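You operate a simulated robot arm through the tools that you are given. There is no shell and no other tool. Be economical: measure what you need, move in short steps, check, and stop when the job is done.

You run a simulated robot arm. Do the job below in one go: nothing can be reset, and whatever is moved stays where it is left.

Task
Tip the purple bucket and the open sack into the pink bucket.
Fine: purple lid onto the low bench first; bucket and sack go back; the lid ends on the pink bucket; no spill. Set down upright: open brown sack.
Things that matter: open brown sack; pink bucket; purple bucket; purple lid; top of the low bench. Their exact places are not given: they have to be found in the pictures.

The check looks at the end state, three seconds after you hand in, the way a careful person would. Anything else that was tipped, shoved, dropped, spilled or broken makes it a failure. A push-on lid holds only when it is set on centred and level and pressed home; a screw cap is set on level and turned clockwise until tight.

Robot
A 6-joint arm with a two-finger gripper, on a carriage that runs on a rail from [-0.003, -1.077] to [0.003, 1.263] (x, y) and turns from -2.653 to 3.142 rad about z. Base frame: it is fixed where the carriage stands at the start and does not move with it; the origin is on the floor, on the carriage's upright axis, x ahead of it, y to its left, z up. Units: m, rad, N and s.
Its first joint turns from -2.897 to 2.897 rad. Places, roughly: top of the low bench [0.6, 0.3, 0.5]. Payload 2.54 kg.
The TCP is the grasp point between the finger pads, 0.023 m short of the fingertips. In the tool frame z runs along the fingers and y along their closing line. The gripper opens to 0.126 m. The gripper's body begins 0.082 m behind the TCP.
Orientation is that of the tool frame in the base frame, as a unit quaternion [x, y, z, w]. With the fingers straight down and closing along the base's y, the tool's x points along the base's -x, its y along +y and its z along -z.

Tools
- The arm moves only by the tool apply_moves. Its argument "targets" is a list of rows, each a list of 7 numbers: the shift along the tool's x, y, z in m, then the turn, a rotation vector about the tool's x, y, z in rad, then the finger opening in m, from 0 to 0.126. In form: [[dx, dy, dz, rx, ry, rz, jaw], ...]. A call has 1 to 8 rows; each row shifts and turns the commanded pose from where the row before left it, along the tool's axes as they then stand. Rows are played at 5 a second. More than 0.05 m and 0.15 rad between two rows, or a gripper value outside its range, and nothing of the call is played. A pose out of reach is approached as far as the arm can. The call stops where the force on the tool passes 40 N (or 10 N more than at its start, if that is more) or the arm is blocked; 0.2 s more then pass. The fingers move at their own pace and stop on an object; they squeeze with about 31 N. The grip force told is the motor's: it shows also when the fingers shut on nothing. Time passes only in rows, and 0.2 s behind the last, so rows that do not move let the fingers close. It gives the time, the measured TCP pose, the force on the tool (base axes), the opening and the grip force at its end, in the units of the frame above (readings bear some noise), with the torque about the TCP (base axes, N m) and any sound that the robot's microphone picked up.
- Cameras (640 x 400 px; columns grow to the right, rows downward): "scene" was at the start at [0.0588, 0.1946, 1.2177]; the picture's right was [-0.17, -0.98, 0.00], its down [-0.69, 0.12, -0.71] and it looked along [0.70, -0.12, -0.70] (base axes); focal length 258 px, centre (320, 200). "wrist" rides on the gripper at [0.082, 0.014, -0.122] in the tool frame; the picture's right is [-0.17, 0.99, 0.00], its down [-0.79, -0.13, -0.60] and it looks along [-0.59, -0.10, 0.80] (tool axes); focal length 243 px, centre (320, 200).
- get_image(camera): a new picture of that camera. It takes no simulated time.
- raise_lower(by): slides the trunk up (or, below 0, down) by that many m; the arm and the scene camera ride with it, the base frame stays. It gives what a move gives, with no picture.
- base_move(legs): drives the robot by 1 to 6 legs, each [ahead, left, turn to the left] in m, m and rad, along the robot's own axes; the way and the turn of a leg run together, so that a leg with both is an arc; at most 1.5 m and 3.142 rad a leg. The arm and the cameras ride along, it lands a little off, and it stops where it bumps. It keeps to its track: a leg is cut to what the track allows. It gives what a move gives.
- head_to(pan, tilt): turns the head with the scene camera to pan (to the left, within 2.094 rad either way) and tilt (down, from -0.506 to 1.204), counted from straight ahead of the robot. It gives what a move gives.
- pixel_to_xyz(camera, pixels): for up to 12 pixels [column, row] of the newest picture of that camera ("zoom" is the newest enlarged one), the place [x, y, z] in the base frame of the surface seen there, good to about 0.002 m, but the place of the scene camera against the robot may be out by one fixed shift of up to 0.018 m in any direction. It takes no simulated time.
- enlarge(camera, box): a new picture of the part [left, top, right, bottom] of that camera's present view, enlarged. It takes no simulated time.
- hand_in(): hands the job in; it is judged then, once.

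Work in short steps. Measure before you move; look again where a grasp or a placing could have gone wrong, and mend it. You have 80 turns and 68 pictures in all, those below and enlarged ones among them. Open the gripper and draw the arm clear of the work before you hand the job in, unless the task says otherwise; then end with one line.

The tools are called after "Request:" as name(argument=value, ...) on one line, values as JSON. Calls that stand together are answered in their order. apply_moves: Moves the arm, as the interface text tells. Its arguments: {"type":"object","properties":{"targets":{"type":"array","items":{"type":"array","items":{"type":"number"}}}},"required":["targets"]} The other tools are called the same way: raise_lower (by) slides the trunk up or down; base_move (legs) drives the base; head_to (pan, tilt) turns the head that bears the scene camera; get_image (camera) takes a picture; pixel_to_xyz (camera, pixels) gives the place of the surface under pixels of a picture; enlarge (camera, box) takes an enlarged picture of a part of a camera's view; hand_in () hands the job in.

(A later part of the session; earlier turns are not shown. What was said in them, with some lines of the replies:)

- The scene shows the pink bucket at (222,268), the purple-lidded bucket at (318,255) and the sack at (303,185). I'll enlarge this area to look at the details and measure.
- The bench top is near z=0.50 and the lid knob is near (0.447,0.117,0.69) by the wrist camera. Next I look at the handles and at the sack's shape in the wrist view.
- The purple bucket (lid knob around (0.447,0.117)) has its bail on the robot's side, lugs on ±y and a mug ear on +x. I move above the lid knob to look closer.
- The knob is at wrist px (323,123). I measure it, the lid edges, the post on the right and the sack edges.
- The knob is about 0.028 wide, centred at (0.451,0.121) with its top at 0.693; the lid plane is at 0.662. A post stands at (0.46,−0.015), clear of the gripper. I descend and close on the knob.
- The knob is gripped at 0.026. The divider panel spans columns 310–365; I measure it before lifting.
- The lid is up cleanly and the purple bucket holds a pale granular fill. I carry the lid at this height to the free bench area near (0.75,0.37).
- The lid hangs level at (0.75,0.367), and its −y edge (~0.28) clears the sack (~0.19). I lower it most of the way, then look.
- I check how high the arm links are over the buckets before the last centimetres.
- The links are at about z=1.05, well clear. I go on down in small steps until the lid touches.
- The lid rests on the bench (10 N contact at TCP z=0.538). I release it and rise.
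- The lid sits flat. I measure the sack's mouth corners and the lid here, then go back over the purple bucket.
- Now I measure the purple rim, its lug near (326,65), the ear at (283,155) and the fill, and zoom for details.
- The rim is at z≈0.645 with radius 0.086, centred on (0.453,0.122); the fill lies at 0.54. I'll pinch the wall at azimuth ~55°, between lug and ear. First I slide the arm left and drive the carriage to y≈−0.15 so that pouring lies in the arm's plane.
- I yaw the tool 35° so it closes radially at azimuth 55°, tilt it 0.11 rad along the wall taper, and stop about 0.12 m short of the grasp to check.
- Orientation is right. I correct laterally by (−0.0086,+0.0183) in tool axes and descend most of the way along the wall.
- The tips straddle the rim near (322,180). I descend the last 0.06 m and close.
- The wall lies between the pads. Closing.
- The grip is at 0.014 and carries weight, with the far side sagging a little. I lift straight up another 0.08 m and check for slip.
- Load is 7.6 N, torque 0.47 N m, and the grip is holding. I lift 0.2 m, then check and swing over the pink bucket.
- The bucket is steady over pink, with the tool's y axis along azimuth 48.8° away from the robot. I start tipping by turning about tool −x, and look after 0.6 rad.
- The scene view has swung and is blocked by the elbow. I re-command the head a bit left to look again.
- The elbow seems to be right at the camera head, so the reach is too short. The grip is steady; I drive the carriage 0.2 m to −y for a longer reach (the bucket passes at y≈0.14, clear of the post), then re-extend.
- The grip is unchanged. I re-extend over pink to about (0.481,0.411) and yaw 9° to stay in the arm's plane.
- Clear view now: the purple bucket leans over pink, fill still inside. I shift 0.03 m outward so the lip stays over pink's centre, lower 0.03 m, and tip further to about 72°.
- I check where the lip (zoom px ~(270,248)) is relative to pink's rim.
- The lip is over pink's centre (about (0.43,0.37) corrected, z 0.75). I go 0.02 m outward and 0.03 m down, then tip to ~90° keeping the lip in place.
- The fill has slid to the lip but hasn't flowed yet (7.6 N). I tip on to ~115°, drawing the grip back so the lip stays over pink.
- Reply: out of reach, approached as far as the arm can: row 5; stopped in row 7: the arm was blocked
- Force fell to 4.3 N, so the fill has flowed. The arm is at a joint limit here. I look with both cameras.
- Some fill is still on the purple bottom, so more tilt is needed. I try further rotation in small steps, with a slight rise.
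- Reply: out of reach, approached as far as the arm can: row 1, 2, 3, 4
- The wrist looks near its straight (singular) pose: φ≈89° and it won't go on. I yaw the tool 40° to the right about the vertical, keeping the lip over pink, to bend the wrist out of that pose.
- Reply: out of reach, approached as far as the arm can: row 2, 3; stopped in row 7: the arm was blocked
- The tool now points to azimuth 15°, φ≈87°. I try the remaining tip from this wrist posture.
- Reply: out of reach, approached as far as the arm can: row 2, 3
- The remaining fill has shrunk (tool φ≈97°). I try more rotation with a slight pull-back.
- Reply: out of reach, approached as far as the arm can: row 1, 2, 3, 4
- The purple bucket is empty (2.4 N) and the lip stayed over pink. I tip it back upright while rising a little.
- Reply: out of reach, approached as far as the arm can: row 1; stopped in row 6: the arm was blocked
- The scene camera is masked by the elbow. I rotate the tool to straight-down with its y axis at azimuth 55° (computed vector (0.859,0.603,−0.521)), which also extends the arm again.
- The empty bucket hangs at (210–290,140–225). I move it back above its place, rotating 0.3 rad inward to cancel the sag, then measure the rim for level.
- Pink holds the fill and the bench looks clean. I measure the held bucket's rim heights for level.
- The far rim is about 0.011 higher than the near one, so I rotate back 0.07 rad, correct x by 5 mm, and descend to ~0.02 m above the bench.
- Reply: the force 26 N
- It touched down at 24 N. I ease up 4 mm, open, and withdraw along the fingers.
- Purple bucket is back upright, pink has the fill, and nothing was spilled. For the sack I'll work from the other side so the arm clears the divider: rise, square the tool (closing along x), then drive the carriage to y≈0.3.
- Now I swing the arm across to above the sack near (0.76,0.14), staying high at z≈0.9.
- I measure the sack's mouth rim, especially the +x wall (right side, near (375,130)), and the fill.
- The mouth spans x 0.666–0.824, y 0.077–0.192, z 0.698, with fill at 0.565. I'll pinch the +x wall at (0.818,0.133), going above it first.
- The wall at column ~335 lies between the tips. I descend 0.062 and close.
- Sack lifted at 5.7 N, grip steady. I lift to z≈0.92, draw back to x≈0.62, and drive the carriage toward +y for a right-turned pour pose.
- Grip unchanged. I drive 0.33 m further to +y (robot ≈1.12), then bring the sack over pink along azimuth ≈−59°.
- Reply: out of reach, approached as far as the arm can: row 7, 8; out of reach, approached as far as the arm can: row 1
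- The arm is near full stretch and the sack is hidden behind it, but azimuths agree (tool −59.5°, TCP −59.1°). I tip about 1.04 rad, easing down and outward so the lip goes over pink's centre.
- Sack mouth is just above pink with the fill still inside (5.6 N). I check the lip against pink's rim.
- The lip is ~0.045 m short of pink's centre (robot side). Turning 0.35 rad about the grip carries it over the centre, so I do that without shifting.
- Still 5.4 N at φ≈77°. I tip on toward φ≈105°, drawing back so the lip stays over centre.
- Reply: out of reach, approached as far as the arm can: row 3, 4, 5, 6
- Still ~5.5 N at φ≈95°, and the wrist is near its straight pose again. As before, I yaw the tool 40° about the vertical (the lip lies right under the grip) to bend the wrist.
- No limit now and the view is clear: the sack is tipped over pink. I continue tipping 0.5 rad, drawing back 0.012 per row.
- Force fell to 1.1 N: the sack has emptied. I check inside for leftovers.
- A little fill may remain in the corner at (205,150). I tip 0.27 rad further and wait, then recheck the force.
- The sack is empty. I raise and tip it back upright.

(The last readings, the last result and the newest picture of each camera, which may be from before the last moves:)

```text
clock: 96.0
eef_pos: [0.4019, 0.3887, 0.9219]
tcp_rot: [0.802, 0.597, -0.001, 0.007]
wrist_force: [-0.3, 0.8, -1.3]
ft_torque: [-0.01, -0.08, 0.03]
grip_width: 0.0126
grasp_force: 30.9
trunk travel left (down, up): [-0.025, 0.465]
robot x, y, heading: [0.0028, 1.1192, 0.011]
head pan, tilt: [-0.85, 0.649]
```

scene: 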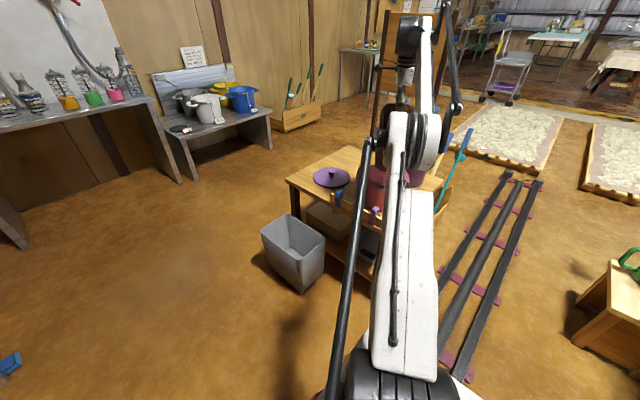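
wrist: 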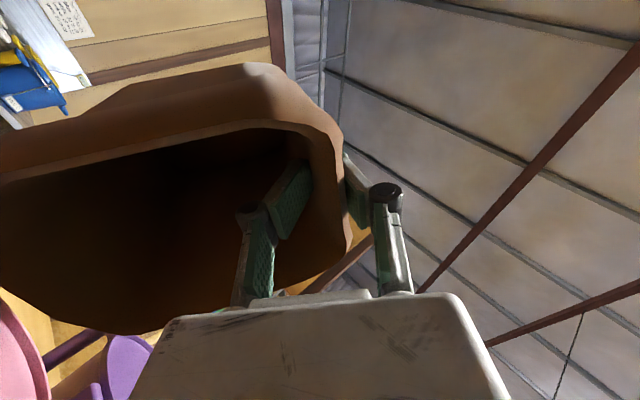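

Upright and steady. I swing the arm to the left (clear of the divider), squaring the yaw, then drive back to y≈0.29.

Request:
apply_moves(targets=[[0.035, 0.005, -0.004, 0, 0, 0, 0], [0.047, 0.0054, -0.004, 0, 0, 0, 0], [0.047, 0.0054, -0.004, 0, 0, 0, 0], [0.047, 0.0054, -0.004, 0, 0, 0, 0], [0.047, 0.0054, -0.004, 0, 0, 0, 0], [0.047, 0.0054, -0.004, 0, 0, 0, 0], [0.047, 0.0054, 0, 0, 0, 0, 0], [0.047, 0.0054, 0, 0, 0, 0, 0]])

Request:
apply_moves(targets=[[0.047, 0.0054, 0, 0, 0, 0, 0], [0.047, 0.0054, 0, 0, 0, 0, 0], [0.047, 0.0054, 0, 0, 0, 0, 0], [0.047, 0.0054, 0, 0, 0, 0, 0], [0.047, 0.0054, 0, 0, 0, -0.05, 0], [0.04, 0.0054, 0, 0, 0, -0.12, 0], [0, 0, 0, 0, 0, -0.12, 0], [0, 0, 0, 0, 0, 0, 0]])

Request:
base_move(legs=[[0, -0.83, 0]])

Request:
get_image(camera="wrist")

```text
clock: 97.8
eef_pos: [0.5434, 0.7244, 0.9399]
tcp_rot: [0.803, 0.596, 0.0, 0.007]
wrist_force: [-0.6, -0.3, -2.0]
ft_torque: [0.03, -0.09, 0.01]
grip_width: 0.0124
grasp_force: 31.2
trunk travel left (down, up): [-0.025, 0.465]
robot x, y, heading: [0.0021, 1.1222, 0.005]
head pan, tilt: [-0.85, 0.649]
```

```text
clock: 99.7
eef_pos: [0.655, 0.9794, 0.9383]
tcp_rot: [0.707, 0.707, -0.001, 0.007]
wrist_force: [-0.3, -0.2, -1.2]
ft_torque: [-0.03, -0.07, -0.02]
grip_width: 0.0122
grasp_force: 31.0
trunk travel left (down, up): [-0.025, 0.465]
robot x, y, heading: [0.0052, 1.1166, 0.009]
head pan, tilt: [-0.85, 0.649]
```

```text
clock: 104.0
eef_pos: [0.6512, 0.1587, 0.9386]
tcp_rot: [0.708, 0.706, -0.001, 0.007]
wrist_force: [0.6, -0.8, -1.2]
ft_torque: [0.01, -0.04, 0.01]
grip_width: 0.0122
grasp_force: 31.0
trunk travel left (down, up): [-0.025, 0.465]
robot x, y, heading: [-0.003, 0.2962, 0.007]
head pan, tilt: [-0.85, 0.649]
```

```text
7 pictures are left
```

wrist: 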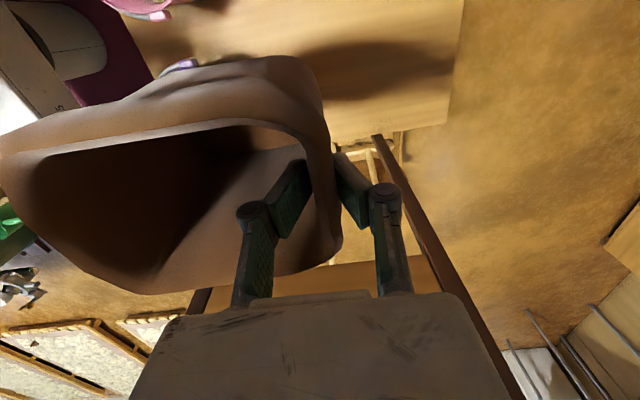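

I measure the held sack's rim heights to judge its tilt.

Request:
pixel_to_xyz(camera="wrist", pixels=[[6, 158], [15, 180], [50, 235], [110, 278], [60, 147], [120, 135], [180, 126], [240, 121], [300, 140], [200, 288], [280, 270], [335, 235]])

```text
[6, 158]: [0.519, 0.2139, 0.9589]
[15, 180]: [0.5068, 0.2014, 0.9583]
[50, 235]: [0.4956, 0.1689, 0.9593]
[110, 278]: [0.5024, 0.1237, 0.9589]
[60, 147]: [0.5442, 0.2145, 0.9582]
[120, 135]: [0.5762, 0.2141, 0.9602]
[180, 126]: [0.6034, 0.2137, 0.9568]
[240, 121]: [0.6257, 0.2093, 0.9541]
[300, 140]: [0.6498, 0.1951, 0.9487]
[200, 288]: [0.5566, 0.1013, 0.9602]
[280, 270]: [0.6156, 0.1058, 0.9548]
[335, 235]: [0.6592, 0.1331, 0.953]
```

The sack hangs nearly level (0.959 far vs 0.953 near). I trim 0.03 rad, move over its place (TCP 0.819,0.134), and descend to ~0.025 m above touchdown.

Request:
apply_moves(targets=[[-0.006, 0.042, 0, -0.03, 0, 0, 0], [-0.006, 0.042, 0, 0, 0, 0, 0], [-0.006, 0.042, 0, 0, 0, 0, 0], [-0.007, 0.042, 0, 0, 0, 0, 0], [0, 0, 0.04, 0, 0, 0, 0], [0, 0, 0.04, 0, 0, 0, 0], [0, 0, 0.04, 0, 0, 0, 0], [0, 0, 0, 0, 0, 0, 0]])

Request:
apply_moves(targets=[[0, 0, 0.04, 0, 0, 0, 0], [0, 0, 0.04, 0, 0, 0, 0], [0, 0, 0.035, 0, 0, 0, 0], [0, 0, 0, 0, 0, 0, 0]])

```text
clock: 105.8
eef_pos: [0.8258, 0.1345, 0.8222]
tcp_rot: [0.708, 0.705, 0.009, 0.018]
wrist_force: [0.0, -0.1, -0.6]
ft_torque: [0.01, -0.05, -0.02]
grip_width: 0.0122
grasp_force: 30.7
trunk travel left (down, up): [-0.025, 0.465]
robot x, y, heading: [-0.0003, 0.3013, 0.008]
head pan, tilt: [-0.85, 0.649]
```

```text
clock: 106.8
eef_pos: [0.8305, 0.1302, 0.7071]
tcp_rot: [0.708, 0.706, 0.009, 0.017]
wrist_force: [-0.4, 1.2, -1.1]
ft_torque: [-0.02, -0.06, -0.05]
grip_width: 0.0128
grasp_force: 30.5
trunk travel left (down, up): [-0.025, 0.465]
robot x, y, heading: [-0.0, 0.3016, 0.008]
head pan, tilt: [-0.85, 0.649]
```

I correct x by −0.011 and lower gently to contact.

Request:
apply_moves(targets=[[0.003, -0.012, 0.01, 0, 0, 0, 0], [0, 0, 0.008, 0, 0, 0, 0], [0, 0, 0.004, 0, 0, 0, 0], [0, 0, 0.003, 0, 0, 0, 0], [0, 0, 0, 0, 0, 0, 0]])

```text
clock: 108.0
eef_pos: [0.8184, 0.1332, 0.6837]
tcp_rot: [0.708, 0.706, 0.009, 0.018]
wrist_force: [3.0, -0.3, 5.6]
ft_torque: [-0.01, -0.02, 0.02]
grip_width: 0.0126
grasp_force: 31.2
trunk travel left (down, up): [-0.025, 0.465]
robot x, y, heading: [0.0039, 0.3007, 0.006]
head pan, tilt: [-0.85, 0.649]
```

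Contact at z=0.684. I open and withdraw upward.

Request:
apply_moves(targets=[[0, 0, 0.001, 0, 0, 0, 0], [0, 0, 0, 0, 0, 0, 0.02], [0, 0, 0, 0, 0, 0, 0.04], [0, 0, 0, 0, 0, 0, 0.05], [0, 0, -0.02, 0, 0, 0, 0.05], [0, 0, -0.04, 0, 0, 0, 0.05], [0, 0, -0.045, 0, 0, 0, 0.05], [0, 0, -0.045, 0, 0, 0, 0.05]])

Request:
apply_moves(targets=[[0, 0, -0.045, 0.03, 0, 0, 0.05], [0.045, -0.01, -0.03, 0, 0, 0, 0.06], [0.045, -0.01, 0, 0, 0, 0, 0.06], [0.045, -0.01, 0, 0, 0, 0, 0.06], [0.045, -0.01, 0, 0, 0, 0, 0.06], [0.045, -0.01, 0, 0, 0, 0, 0.06], [0, 0, 0, 0, 0, 0, 0.06]])

Request:
get_image(camera="wrist")

```text
clock: 109.8
eef_pos: [0.8129, 0.1333, 0.835]
tcp_rot: [0.708, 0.706, 0.009, 0.019]
wrist_force: [0.9, 0.1, -1.0]
ft_torque: [0.01, 0.03, 0.0]
grip_width: 0.0502
grasp_force: 0.1
trunk travel left (down, up): [-0.025, 0.465]
robot x, y, heading: [-0.001, 0.3031, 0.006]
head pan, tilt: [-0.85, 0.649]
```

```text
refused: row 2 steps farther than a row can; nothing moved
```

```text
6 pictures are left
```

wrist: 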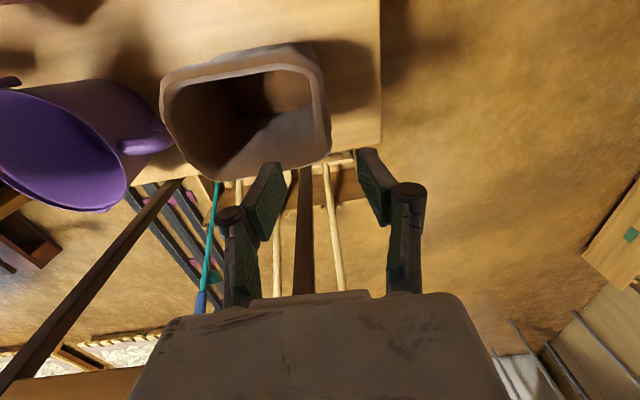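

The sack stands upright in its place. I square the tool and move over the lid knob at (0.749,0.370).

Request:
apply_moves(targets=[[0, 0, -0.02, 0.04, 0.014, 0, 0.06], [0.045, -0.0128, 0, 0, 0, 0, 0.06], [0.048, -0.0128, 0, 0, 0, 0, 0.06], [0.048, -0.0128, 0, 0, 0, 0, 0.06], [0.048, -0.0128, 0, 0, 0, 0, 0.06], [0.048, -0.0128, 0, 0, 0, 0, 0.06], [0, 0, 0, 0, 0, 0, 0.06], [0, 0, 0, 0, 0, 0, 0.06]])

Request:
get_image(camera="wrist")

```text
clock: 111.6
eef_pos: [0.7488, 0.373, 0.8526]
tcp_rot: [0.708, 0.706, 0.0, -0.001]
wrist_force: [-0.4, 0.0, 0.6]
ft_torque: [0.05, -0.03, -0.02]
grip_width: 0.0602
grasp_force: 0.1
trunk travel left (down, up): [-0.025, 0.465]
robot x, y, heading: [0.0038, 0.2949, 0.004]
head pan, tilt: [-0.85, 0.649]
```

```text
5 pictures are left
```

wrist: 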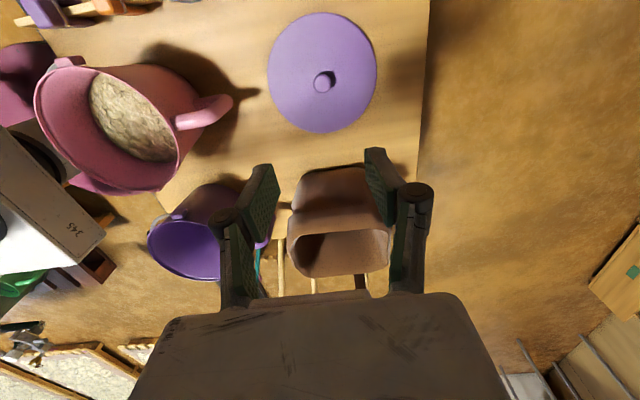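

All clean and in place: pink holds all the fill, purple bucket and sack are standing. I measure the knob and pink's rim for the lid's target.

Request:
pixel_to_xyz(camera="wrist", pixels=[[315, 83], [331, 83], [323, 75], [323, 90], [37, 95], [45, 125], [80, 172], [120, 189], [155, 185], [174, 165], [150, 110], [100, 72]])

```text
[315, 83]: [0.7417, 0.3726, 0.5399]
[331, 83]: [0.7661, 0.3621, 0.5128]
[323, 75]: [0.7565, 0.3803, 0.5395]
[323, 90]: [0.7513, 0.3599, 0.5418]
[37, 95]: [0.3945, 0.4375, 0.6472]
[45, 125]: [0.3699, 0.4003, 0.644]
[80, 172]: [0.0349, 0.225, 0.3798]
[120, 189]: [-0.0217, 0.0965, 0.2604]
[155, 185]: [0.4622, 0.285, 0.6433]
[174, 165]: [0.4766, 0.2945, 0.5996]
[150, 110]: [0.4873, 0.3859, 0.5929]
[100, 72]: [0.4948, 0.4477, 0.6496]
```

Knob ≈(0.751,0.370); pink's rim centre fits (0.451,0.372). I descend and grip the knob.

Request:
apply_moves(targets=[[-0.003, 0.002, 0.045, 0, 0, 0, 0.06], [0, 0, 0.045, 0, 0, 0, 0.06], [0, 0, 0.045, 0, 0, 0, 0.06], [0, 0, 0.045, 0, 0, 0, 0.06], [0, 0, 0.045, 0, 0, 0, 0.06], [0, 0, 0.045, 0, 0, 0, 0.06], [0, 0, 0.03, 0, 0, 0, 0.06], [0, 0, 0.012, 0, 0, 0, 0.06]])

Request:
apply_moves(targets=[[0, 0, 0, 0, 0, 0, 0.03], [0, 0, 0, 0, 0, 0, 0.0], [0, 0, 0, 0, 0, 0, 0], [0, 0, 0, 0, 0, 0, 0]])

```text
clock: 113.4
eef_pos: [0.749, 0.3685, 0.5398]
tcp_rot: [0.708, 0.706, 0.0, -0.001]
wrist_force: [-0.5, 0.7, 0.2]
ft_torque: [0.02, 0.02, -0.01]
grip_width: 0.0601
grasp_force: 0.1
trunk travel left (down, up): [-0.025, 0.465]
robot x, y, heading: [0.0002, 0.3002, 0.001]
head pan, tilt: [-0.85, 0.649]
```

```text
clock: 114.4
eef_pos: [0.7501, 0.3692, 0.5399]
tcp_rot: [0.708, 0.706, 0.0, -0.001]
wrist_force: [0.0, -0.7, 0.2]
ft_torque: [-0.03, -0.02, -0.02]
grip_width: 0.0267
grasp_force: 31.3
trunk travel left (down, up): [-0.025, 0.465]
robot x, y, heading: [0.003, 0.3018, 0.009]
head pan, tilt: [-0.85, 0.649]
```

Knob gripped (0.027). I lift 0.25 m and bring the lid back toward pink.

Request:
apply_moves(targets=[[0, 0, -0.02, 0, 0, 0, 0], [0, 0, -0.045, 0, 0, 0, 0], [0, 0, -0.045, 0, 0, 0, 0], [0, 0, -0.045, 0, 0, 0, 0], [0, 0, -0.045, 0, 0, 0, 0], [0, 0, -0.045, 0, 0, 0, 0], [0, -0.04, 0, 0, 0, 0, 0], [0, -0.045, 0, 0, 0, 0, 0]])

Request:
apply_moves(targets=[[0, -0.045, 0, 0, 0, 0, 0], [0, -0.045, 0, 0, 0, 0, 0], [0, -0.045, 0, 0, 0, 0, 0], [0, -0.03, 0, 0, 0, 0, 0], [0, 0, 0, 0, 0, 0, 0]])

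Request:
base_move(legs=[[0, -0.15, 0]])

```text
clock: 116.2
eef_pos: [0.666, 0.3705, 0.7843]
tcp_rot: [0.708, 0.706, 0.0, -0.002]
wrist_force: [1.2, 0.5, -1.6]
ft_torque: [0.02, 0.06, 0.03]
grip_width: 0.0267
grasp_force: 30.8
trunk travel left (down, up): [-0.025, 0.465]
robot x, y, heading: [-0.0021, 0.2997, 0.008]
head pan, tilt: [-0.85, 0.649]
```

```text
clock: 117.4
eef_pos: [0.4991, 0.3713, 0.7837]
tcp_rot: [0.709, 0.706, 0.0, -0.002]
wrist_force: [-0.3, 0.9, -0.7]
ft_torque: [-0.01, 0.02, -0.02]
grip_width: 0.0265
grasp_force: 31.3
trunk travel left (down, up): [-0.025, 0.465]
robot x, y, heading: [0.0045, 0.2995, 0.009]
head pan, tilt: [-0.85, 0.649]
```

```text
clock: 118.8
eef_pos: [0.4995, 0.2171, 0.784]
tcp_rot: [0.709, 0.705, 0.0, -0.001]
wrist_force: [-0.6, 0.2, -0.8]
ft_torque: [0.02, -0.03, 0.01]
grip_width: 0.0262
grasp_force: 30.8
trunk travel left (down, up): [-0.025, 0.465]
robot x, y, heading: [0.002, 0.1464, 0.002]
head pan, tilt: [-0.85, 0.649]
```

I take a scene picture to check pink's rim against the held lid, whose position is known, cancelling the camera shift.

Request:
head_to(pan=-0.1, tilt=0.85)

Request:
get_image(camera="scene")

```text
clock: 119.9
eef_pos: [0.4989, 0.2162, 0.7857]
tcp_rot: [0.709, 0.705, 0.001, -0.002]
wrist_force: [-0.4, 0.4, -1.2]
ft_torque: [0.0, -0.03, -0.03]
grip_width: 0.0267
grasp_force: 31.4
trunk travel left (down, up): [-0.025, 0.465]
robot x, y, heading: [0.0028, 0.1465, 0.004]
head pan, tilt: [-0.099, 0.85]
```

```text
4 pictures are left
```

scene: 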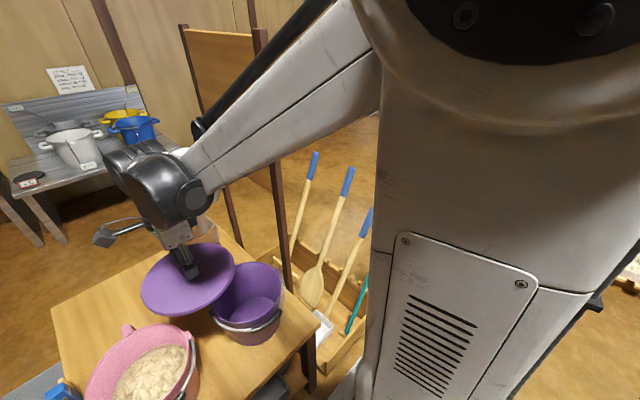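

Now I sample the held lid's edge and pink's visible rim.

Request:
pixel_to_xyz(camera="scene", pixels=[[142, 292], [233, 265], [205, 245], [172, 315], [150, 312], [88, 384], [98, 363], [120, 342], [150, 328], [172, 327], [190, 340], [105, 356]])

```text
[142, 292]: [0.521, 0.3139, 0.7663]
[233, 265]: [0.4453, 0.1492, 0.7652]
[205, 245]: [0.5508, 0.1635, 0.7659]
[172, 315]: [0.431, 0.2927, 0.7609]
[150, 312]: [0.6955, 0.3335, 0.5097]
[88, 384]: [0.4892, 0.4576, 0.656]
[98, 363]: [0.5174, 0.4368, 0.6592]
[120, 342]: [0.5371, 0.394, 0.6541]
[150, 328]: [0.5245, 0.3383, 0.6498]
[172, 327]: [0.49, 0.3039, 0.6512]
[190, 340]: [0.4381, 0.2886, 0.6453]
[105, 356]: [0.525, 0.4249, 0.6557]
```

The two estimates differ by ~8 mm. For an accurate centre I park the lid beside pink at (0.64,0.37) and measure pink's rim with the wrist camera up close.

Request:
apply_moves(targets=[[0.038, 0.03, 0, 0, 0, 0, 0], [0.038, 0.035, 0, 0, 0, 0, 0], [0.038, 0.035, 0, 0, 0, 0, 0], [0.038, 0.035, 0, 0, 0, 0, 0], [0, 0, 0, 0, 0, 0, 0]])

Request:
get_image(camera="wrist")

```text
refused: row 2 steps farther than a row can; nothing moved
```

```text
3 pictures are left
```

wrist: 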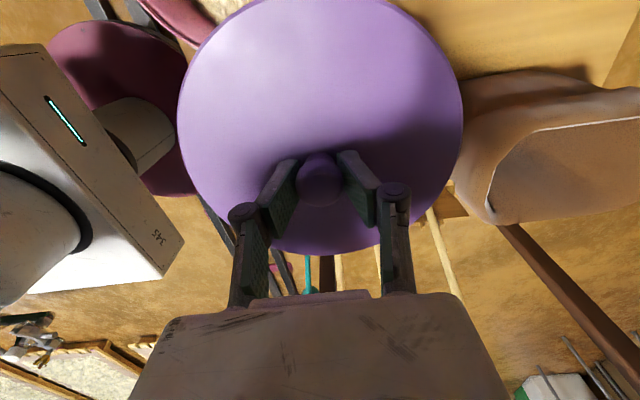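

That move was refused (step too long). I repeat it with shorter steps before taking the picture.

Request:
apply_moves(targets=[[0.03, 0.026, 0, 0, 0, 0, 0], [0.032, 0.029, 0, 0, 0, 0, 0], [0.032, 0.029, 0, 0, 0, 0, 0], [0.03, 0.029, 0, 0, 0, 0, 0], [0.028, 0.028, 0, 0, 0, 0, 0], [0, 0, 0, 0, 0, 0, 0]])

```text
clock: 121.3
eef_pos: [0.6417, 0.3669, 0.7829]
tcp_rot: [0.709, 0.705, 0.001, -0.001]
wrist_force: [0.5, -0.7, -0.8]
ft_torque: [0.03, -0.04, -0.01]
grip_width: 0.0264
grasp_force: 31.2
trunk travel left (down, up): [-0.025, 0.465]
robot x, y, heading: [0.0019, 0.1444, 0.005]
head pan, tilt: [-0.099, 0.85]
```

Now the picture for pink's rim.

Request:
get_image(camera="wrist")

```text
2 pictures are left
```

wrist: 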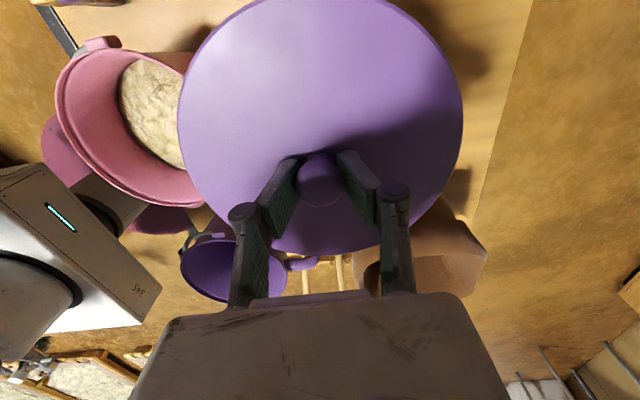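

I sample many points along pink's rim arc and the lid edge.

Request:
pixel_to_xyz(camera="wrist", pixels=[[65, 72], [60, 90], [60, 110], [66, 132], [78, 155], [95, 174], [115, 188], [140, 199], [165, 204], [185, 204], [130, 54], [160, 55]])

Request:
pixel_to_xyz(camera="wrist", pixels=[[182, 110], [460, 110], [190, 160], [450, 160], [270, 245], [370, 245], [200, 50], [445, 60], [184, 130], [459, 130]])

```text
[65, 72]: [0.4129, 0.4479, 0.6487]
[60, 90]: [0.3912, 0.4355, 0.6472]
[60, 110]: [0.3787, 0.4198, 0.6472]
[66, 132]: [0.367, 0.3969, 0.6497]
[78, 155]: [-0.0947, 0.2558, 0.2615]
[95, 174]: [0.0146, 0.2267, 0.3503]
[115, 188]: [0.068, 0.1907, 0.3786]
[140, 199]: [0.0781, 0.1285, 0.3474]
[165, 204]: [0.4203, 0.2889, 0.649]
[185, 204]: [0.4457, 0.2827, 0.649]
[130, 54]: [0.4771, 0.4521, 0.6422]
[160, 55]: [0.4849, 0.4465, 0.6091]
```

```text
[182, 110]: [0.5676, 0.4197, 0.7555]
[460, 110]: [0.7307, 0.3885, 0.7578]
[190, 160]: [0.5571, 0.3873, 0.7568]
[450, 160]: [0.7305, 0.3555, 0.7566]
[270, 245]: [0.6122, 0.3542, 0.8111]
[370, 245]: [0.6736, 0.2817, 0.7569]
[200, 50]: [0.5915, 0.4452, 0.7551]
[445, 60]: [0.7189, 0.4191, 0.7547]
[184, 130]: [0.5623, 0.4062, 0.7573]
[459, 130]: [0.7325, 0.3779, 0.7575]
```

The rim fit gives pink's centre (0.4495,0.3695) with r=0.087, all points within ~1 mm. The lid centre is about 1 mm from the TCP. I move over it at TCP (0.4485,0.3685).

Request:
apply_moves(targets=[[0, -0.038, 0, 0, 0, 0, 0], [0, -0.04, 0, 0, 0, 0, 0], [0, -0.04, 0, 0, 0, 0, 0], [0, -0.04, 0, 0, 0, 0, 0], [0, -0.035, 0, 0, 0, 0, 0], [0, 0, 0.03, 0, 0, 0, 0], [0, 0, 0.03, 0, 0, 0, 0], [0, 0, 0, 0, 0, 0, 0]])

```text
clock: 123.1
eef_pos: [0.4464, 0.3687, 0.7252]
tcp_rot: [0.709, 0.705, -0.001, -0.001]
wrist_force: [0.8, 0.6, -0.5]
ft_torque: [-0.01, -0.02, -0.03]
grip_width: 0.0263
grasp_force: 31.2
trunk travel left (down, up): [-0.025, 0.465]
robot x, y, heading: [0.0002, 0.1464, 0.008]
head pan, tilt: [-0.099, 0.85]
```

At (0.4464,0.3687); I correct x by +2 mm and descend to just above contact.

Request:
apply_moves(targets=[[0, 0.0015, 0.015, 0, 0, 0, 0], [0, 0, 0.008, 0, 0, 0, 0], [0, 0, 0, 0, 0, 0, 0]])

Request:
apply_moves(targets=[[0, 0, 0, 0, 0, 0, 0]])

Request:
apply_moves(targets=[[0, 0, 0, 0, 0, 0, 0]])

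```text
clock: 123.9
eef_pos: [0.448, 0.3693, 0.7021]
tcp_rot: [0.709, 0.705, 0.0, -0.001]
wrist_force: [0.7, 0.5, -2.1]
ft_torque: [0.03, -0.01, -0.01]
grip_width: 0.0263
grasp_force: 31.1
trunk travel left (down, up): [-0.025, 0.465]
robot x, y, heading: [0.0009, 0.1521, 0.002]
head pan, tilt: [-0.099, 0.85]
```

```text
clock: 124.3
eef_pos: [0.4493, 0.369, 0.7019]
tcp_rot: [0.709, 0.705, -0.001, -0.002]
wrist_force: [-0.3, 0.0, -0.5]
ft_torque: [0.02, 0.0, -0.01]
grip_width: 0.0261
grasp_force: 31.0
trunk travel left (down, up): [-0.025, 0.465]
robot x, y, heading: [-0.0002, 0.147, 0.008]
head pan, tilt: [-0.099, 0.85]
```

```text
clock: 124.7
eef_pos: [0.4476, 0.3686, 0.7026]
tcp_rot: [0.709, 0.705, 0.0, -0.002]
wrist_force: [-0.7, 0.7, -0.6]
ft_torque: [-0.03, 0.01, -0.03]
grip_width: 0.0265
grasp_force: 31.3
trunk travel left (down, up): [-0.025, 0.465]
robot x, y, heading: [0.002, 0.1451, 0.004]
head pan, tilt: [-0.099, 0.85]
```

The mean is (0.4483,0.369), on target. I lower in small steps and press.

Request:
apply_moves(targets=[[0, 0, 0.004, 0, 0, 0, 0], [0, 0, 0.003, 0, 0, 0, 0], [0, 0, 0.003, 0, 0, 0, 0], [0, 0, 0.002, 0, 0, 0, 0], [0, 0, 0.002, 0, 0, 0, 0], [0, 0, 0, 0, 0, 0, 0]])

```text
clock: 126.1
eef_pos: [0.4495, 0.3682, 0.6877]
tcp_rot: [0.709, 0.705, 0.0, -0.002]
wrist_force: [1.5, 2.3, 9.9]
ft_torque: [0.03, -0.04, -0.03]
grip_width: 0.0261
grasp_force: 31.6
trunk travel left (down, up): [-0.025, 0.465]
robot x, y, heading: [0.0014, 0.1507, 0.004]
head pan, tilt: [-0.099, 0.85]
```

Contact at 10 N, level. I press on in small steps toward ~38 N, listening for it to seat.

Request:
apply_moves(targets=[[0, 0, 0.002, 0, 0, 0, 0], [0, 0, 0.002, 0, 0, 0, 0], [0, 0, 0.002, 0, 0, 0, 0], [0, 0, 0.002, 0, 0, 0, 0], [0, 0, 0.002, 0, 0, 0, 0], [0, 0, 0.002, 0, 0, 0, 0]])

```text
clock: 126.8
eef_pos: [0.4482, 0.369, 0.6857]
tcp_rot: [0.709, 0.705, 0.0, -0.001]
wrist_force: [-6.1, 1.6, 31.0]
ft_torque: [0.03, 0.07, 0.01]
grip_width: 0.0243
grasp_force: 30.9
trunk travel left (down, up): [-0.025, 0.465]
robot x, y, heading: [0.0025, 0.1458, 0.0]
head pan, tilt: [-0.099, 0.85]
stopped in row 3: the force on the tool passed its limit at 46 N (the readings are from after the stop); the commanded pose is now the measured one
```

It hit 46 N with no click reported, and the fingers slid slightly on the knob. I release, rise a little, and inspect how the lid sits.

Request:
apply_moves(targets=[[0, 0, 0, 0, 0, 0, 0.03], [0, 0, 0, 0, 0, 0, 0.05], [0, 0, -0.04, 0, 0, 0, 0.05], [0, 0, -0.045, 0, 0, 0, 0.05], [0, 0, -0.045, 0, 0, 0, 0.05], [0, 0, 0, 0, 0, 0, 0.05]])

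Request:
get_image(camera="wrist")

Request:
pixel_to_xyz(camera="wrist", pixels=[[320, 20], [270, 60], [370, 60], [260, 90], [380, 90], [300, 150], [340, 150], [320, 160], [320, 105], [250, 130], [390, 130], [320, 60]])

```text
clock: 128.2
eef_pos: [0.4493, 0.3689, 0.8129]
tcp_rot: [0.708, 0.706, 0.0, -0.001]
wrist_force: [-0.2, 0.1, -1.0]
ft_torque: [0.02, -0.02, 0.0]
grip_width: 0.05
grasp_force: 0.1
trunk travel left (down, up): [-0.025, 0.465]
robot x, y, heading: [0.0003, 0.1478, 0.004]
head pan, tilt: [-0.099, 0.85]
```

```text
1 pictures are left
```

wrist: 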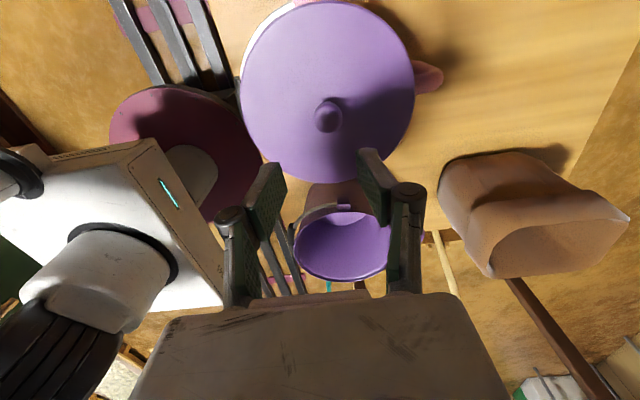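

```text
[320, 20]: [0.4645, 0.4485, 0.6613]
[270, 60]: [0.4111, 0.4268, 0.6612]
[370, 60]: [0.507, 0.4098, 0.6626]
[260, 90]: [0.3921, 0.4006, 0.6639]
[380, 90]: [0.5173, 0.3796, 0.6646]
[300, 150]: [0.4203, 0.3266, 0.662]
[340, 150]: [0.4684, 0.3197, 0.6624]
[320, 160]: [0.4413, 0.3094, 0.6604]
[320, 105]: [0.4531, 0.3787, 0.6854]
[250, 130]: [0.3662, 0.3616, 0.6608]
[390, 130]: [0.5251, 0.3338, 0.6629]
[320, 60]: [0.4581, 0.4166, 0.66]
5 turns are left
```

The lid is level at z≈0.662 all over (same seated height as it had on purple) and centred. To be sure it's home, I press once more on the knob top with closed fingers; the force limit will stop it.

Request:
apply_moves(targets=[[0, 0, 0, 0, 0, 0, 0], [0, 0, 0.03, 0, 0, 0, 0], [0, 0, 0.03, 0, 0, 0, 0], [0, 0, 0.025, 0, 0, 0, 0], [0, 0, 0.006, 0, 0, 0, 0], [0, 0, 0.004, 0, 0, 0, 0], [0, 0, 0.003, 0, 0, 0, 0], [0, 0, 0.003, 0, 0, 0, 0]])

```text
clock: 130.1
eef_pos: [0.4489, 0.3688, 0.7125]
tcp_rot: [0.709, 0.705, -0.001, 0.0]
wrist_force: [1.9, -0.1, 14.4]
ft_torque: [0.01, -0.04, 0.03]
grip_width: 0.0058
grasp_force: 28.2
trunk travel left (down, up): [-0.025, 0.465]
robot x, y, heading: [0.0015, 0.1428, 0.008]
head pan, tilt: [-0.099, 0.85]
4 turns are left
```

Contact at 14 N on the knob. I press on to the force limit, then draw the arm clear in the same turn.

Request:
apply_moves(targets=[[0, 0, 0.003, 0, 0, 0, 0], [0, 0, 0.003, 0, 0, 0, 0], [0, 0, 0.003, 0, 0, 0, 0], [0, 0, 0.003, 0, 0, 0, 0], [0, 0, 0.003, 0, 0, 0, 0]])

Request:
apply_moves(targets=[[0, 0, -0.02, 0, 0, 0, 0], [0, 0, -0.045, 0, 0, 0, 0], [0, 0, -0.045, 0, 0, 0, 0.05], [0, 0, -0.045, 0, 0, 0, 0.08], [0, 0, -0.045, 0, 0, 0, 0.1], [0, 0, -0.045, 0, 0, 0, 0.1]])

Request:
get_image(camera="wrist")

Request:
pixel_to_xyz(camera="wrist", pixels=[[320, 50], [280, 80], [360, 80], [300, 130], [340, 130], [320, 70]])

```text
clock: 130.4
eef_pos: [0.4501, 0.368, 0.7131]
tcp_rot: [0.709, 0.705, 0.0, -0.001]
wrist_force: [-4.2, 0.5, 34.4]
ft_torque: [0.02, 0.1, -0.03]
grip_width: 0.0062
grasp_force: 29.0
trunk travel left (down, up): [-0.025, 0.465]
robot x, y, heading: [0.0018, 0.1483, 0.005]
head pan, tilt: [-0.099, 0.85]
stopped in row 1: the force on the tool passed its limit at 50 N (the readings are from after the stop); the commanded pose is now the measured one
```

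```text
clock: 131.8
eef_pos: [0.4481, 0.3717, 0.956]
tcp_rot: [0.71, 0.704, 0.0, -0.001]
wrist_force: [0.1, -0.4, -0.3]
ft_torque: [-0.02, 0.01, 0.02]
grip_width: 0.1
grasp_force: 0.1
trunk travel left (down, up): [-0.025, 0.465]
robot x, y, heading: [0.0017, 0.1454, 0.004]
head pan, tilt: [-0.099, 0.85]
```

```text
0 pictures are left
```

wrist: 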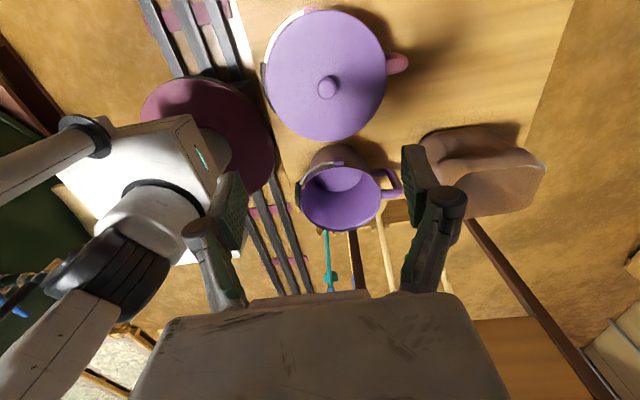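

```text
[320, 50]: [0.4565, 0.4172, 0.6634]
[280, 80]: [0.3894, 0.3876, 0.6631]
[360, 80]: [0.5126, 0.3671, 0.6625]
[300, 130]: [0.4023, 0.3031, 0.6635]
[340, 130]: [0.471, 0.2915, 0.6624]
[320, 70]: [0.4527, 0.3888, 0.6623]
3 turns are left
```

The lid sits level (0.6624–0.6635) and took 50 N without moving, the bucket and sack stand upright, nothing is spilled, and the gripper is open and clear. Handing in.

Request:
hand_in()

```text
The job is handed in.
```

The job is handed in: the purple bucket and the sack are both emptied into the pink bucket and standing upright back in their places. The lid is on the pink bucket, level, centred and pressed to about 50 N, though I heard no click. I saw no spill.
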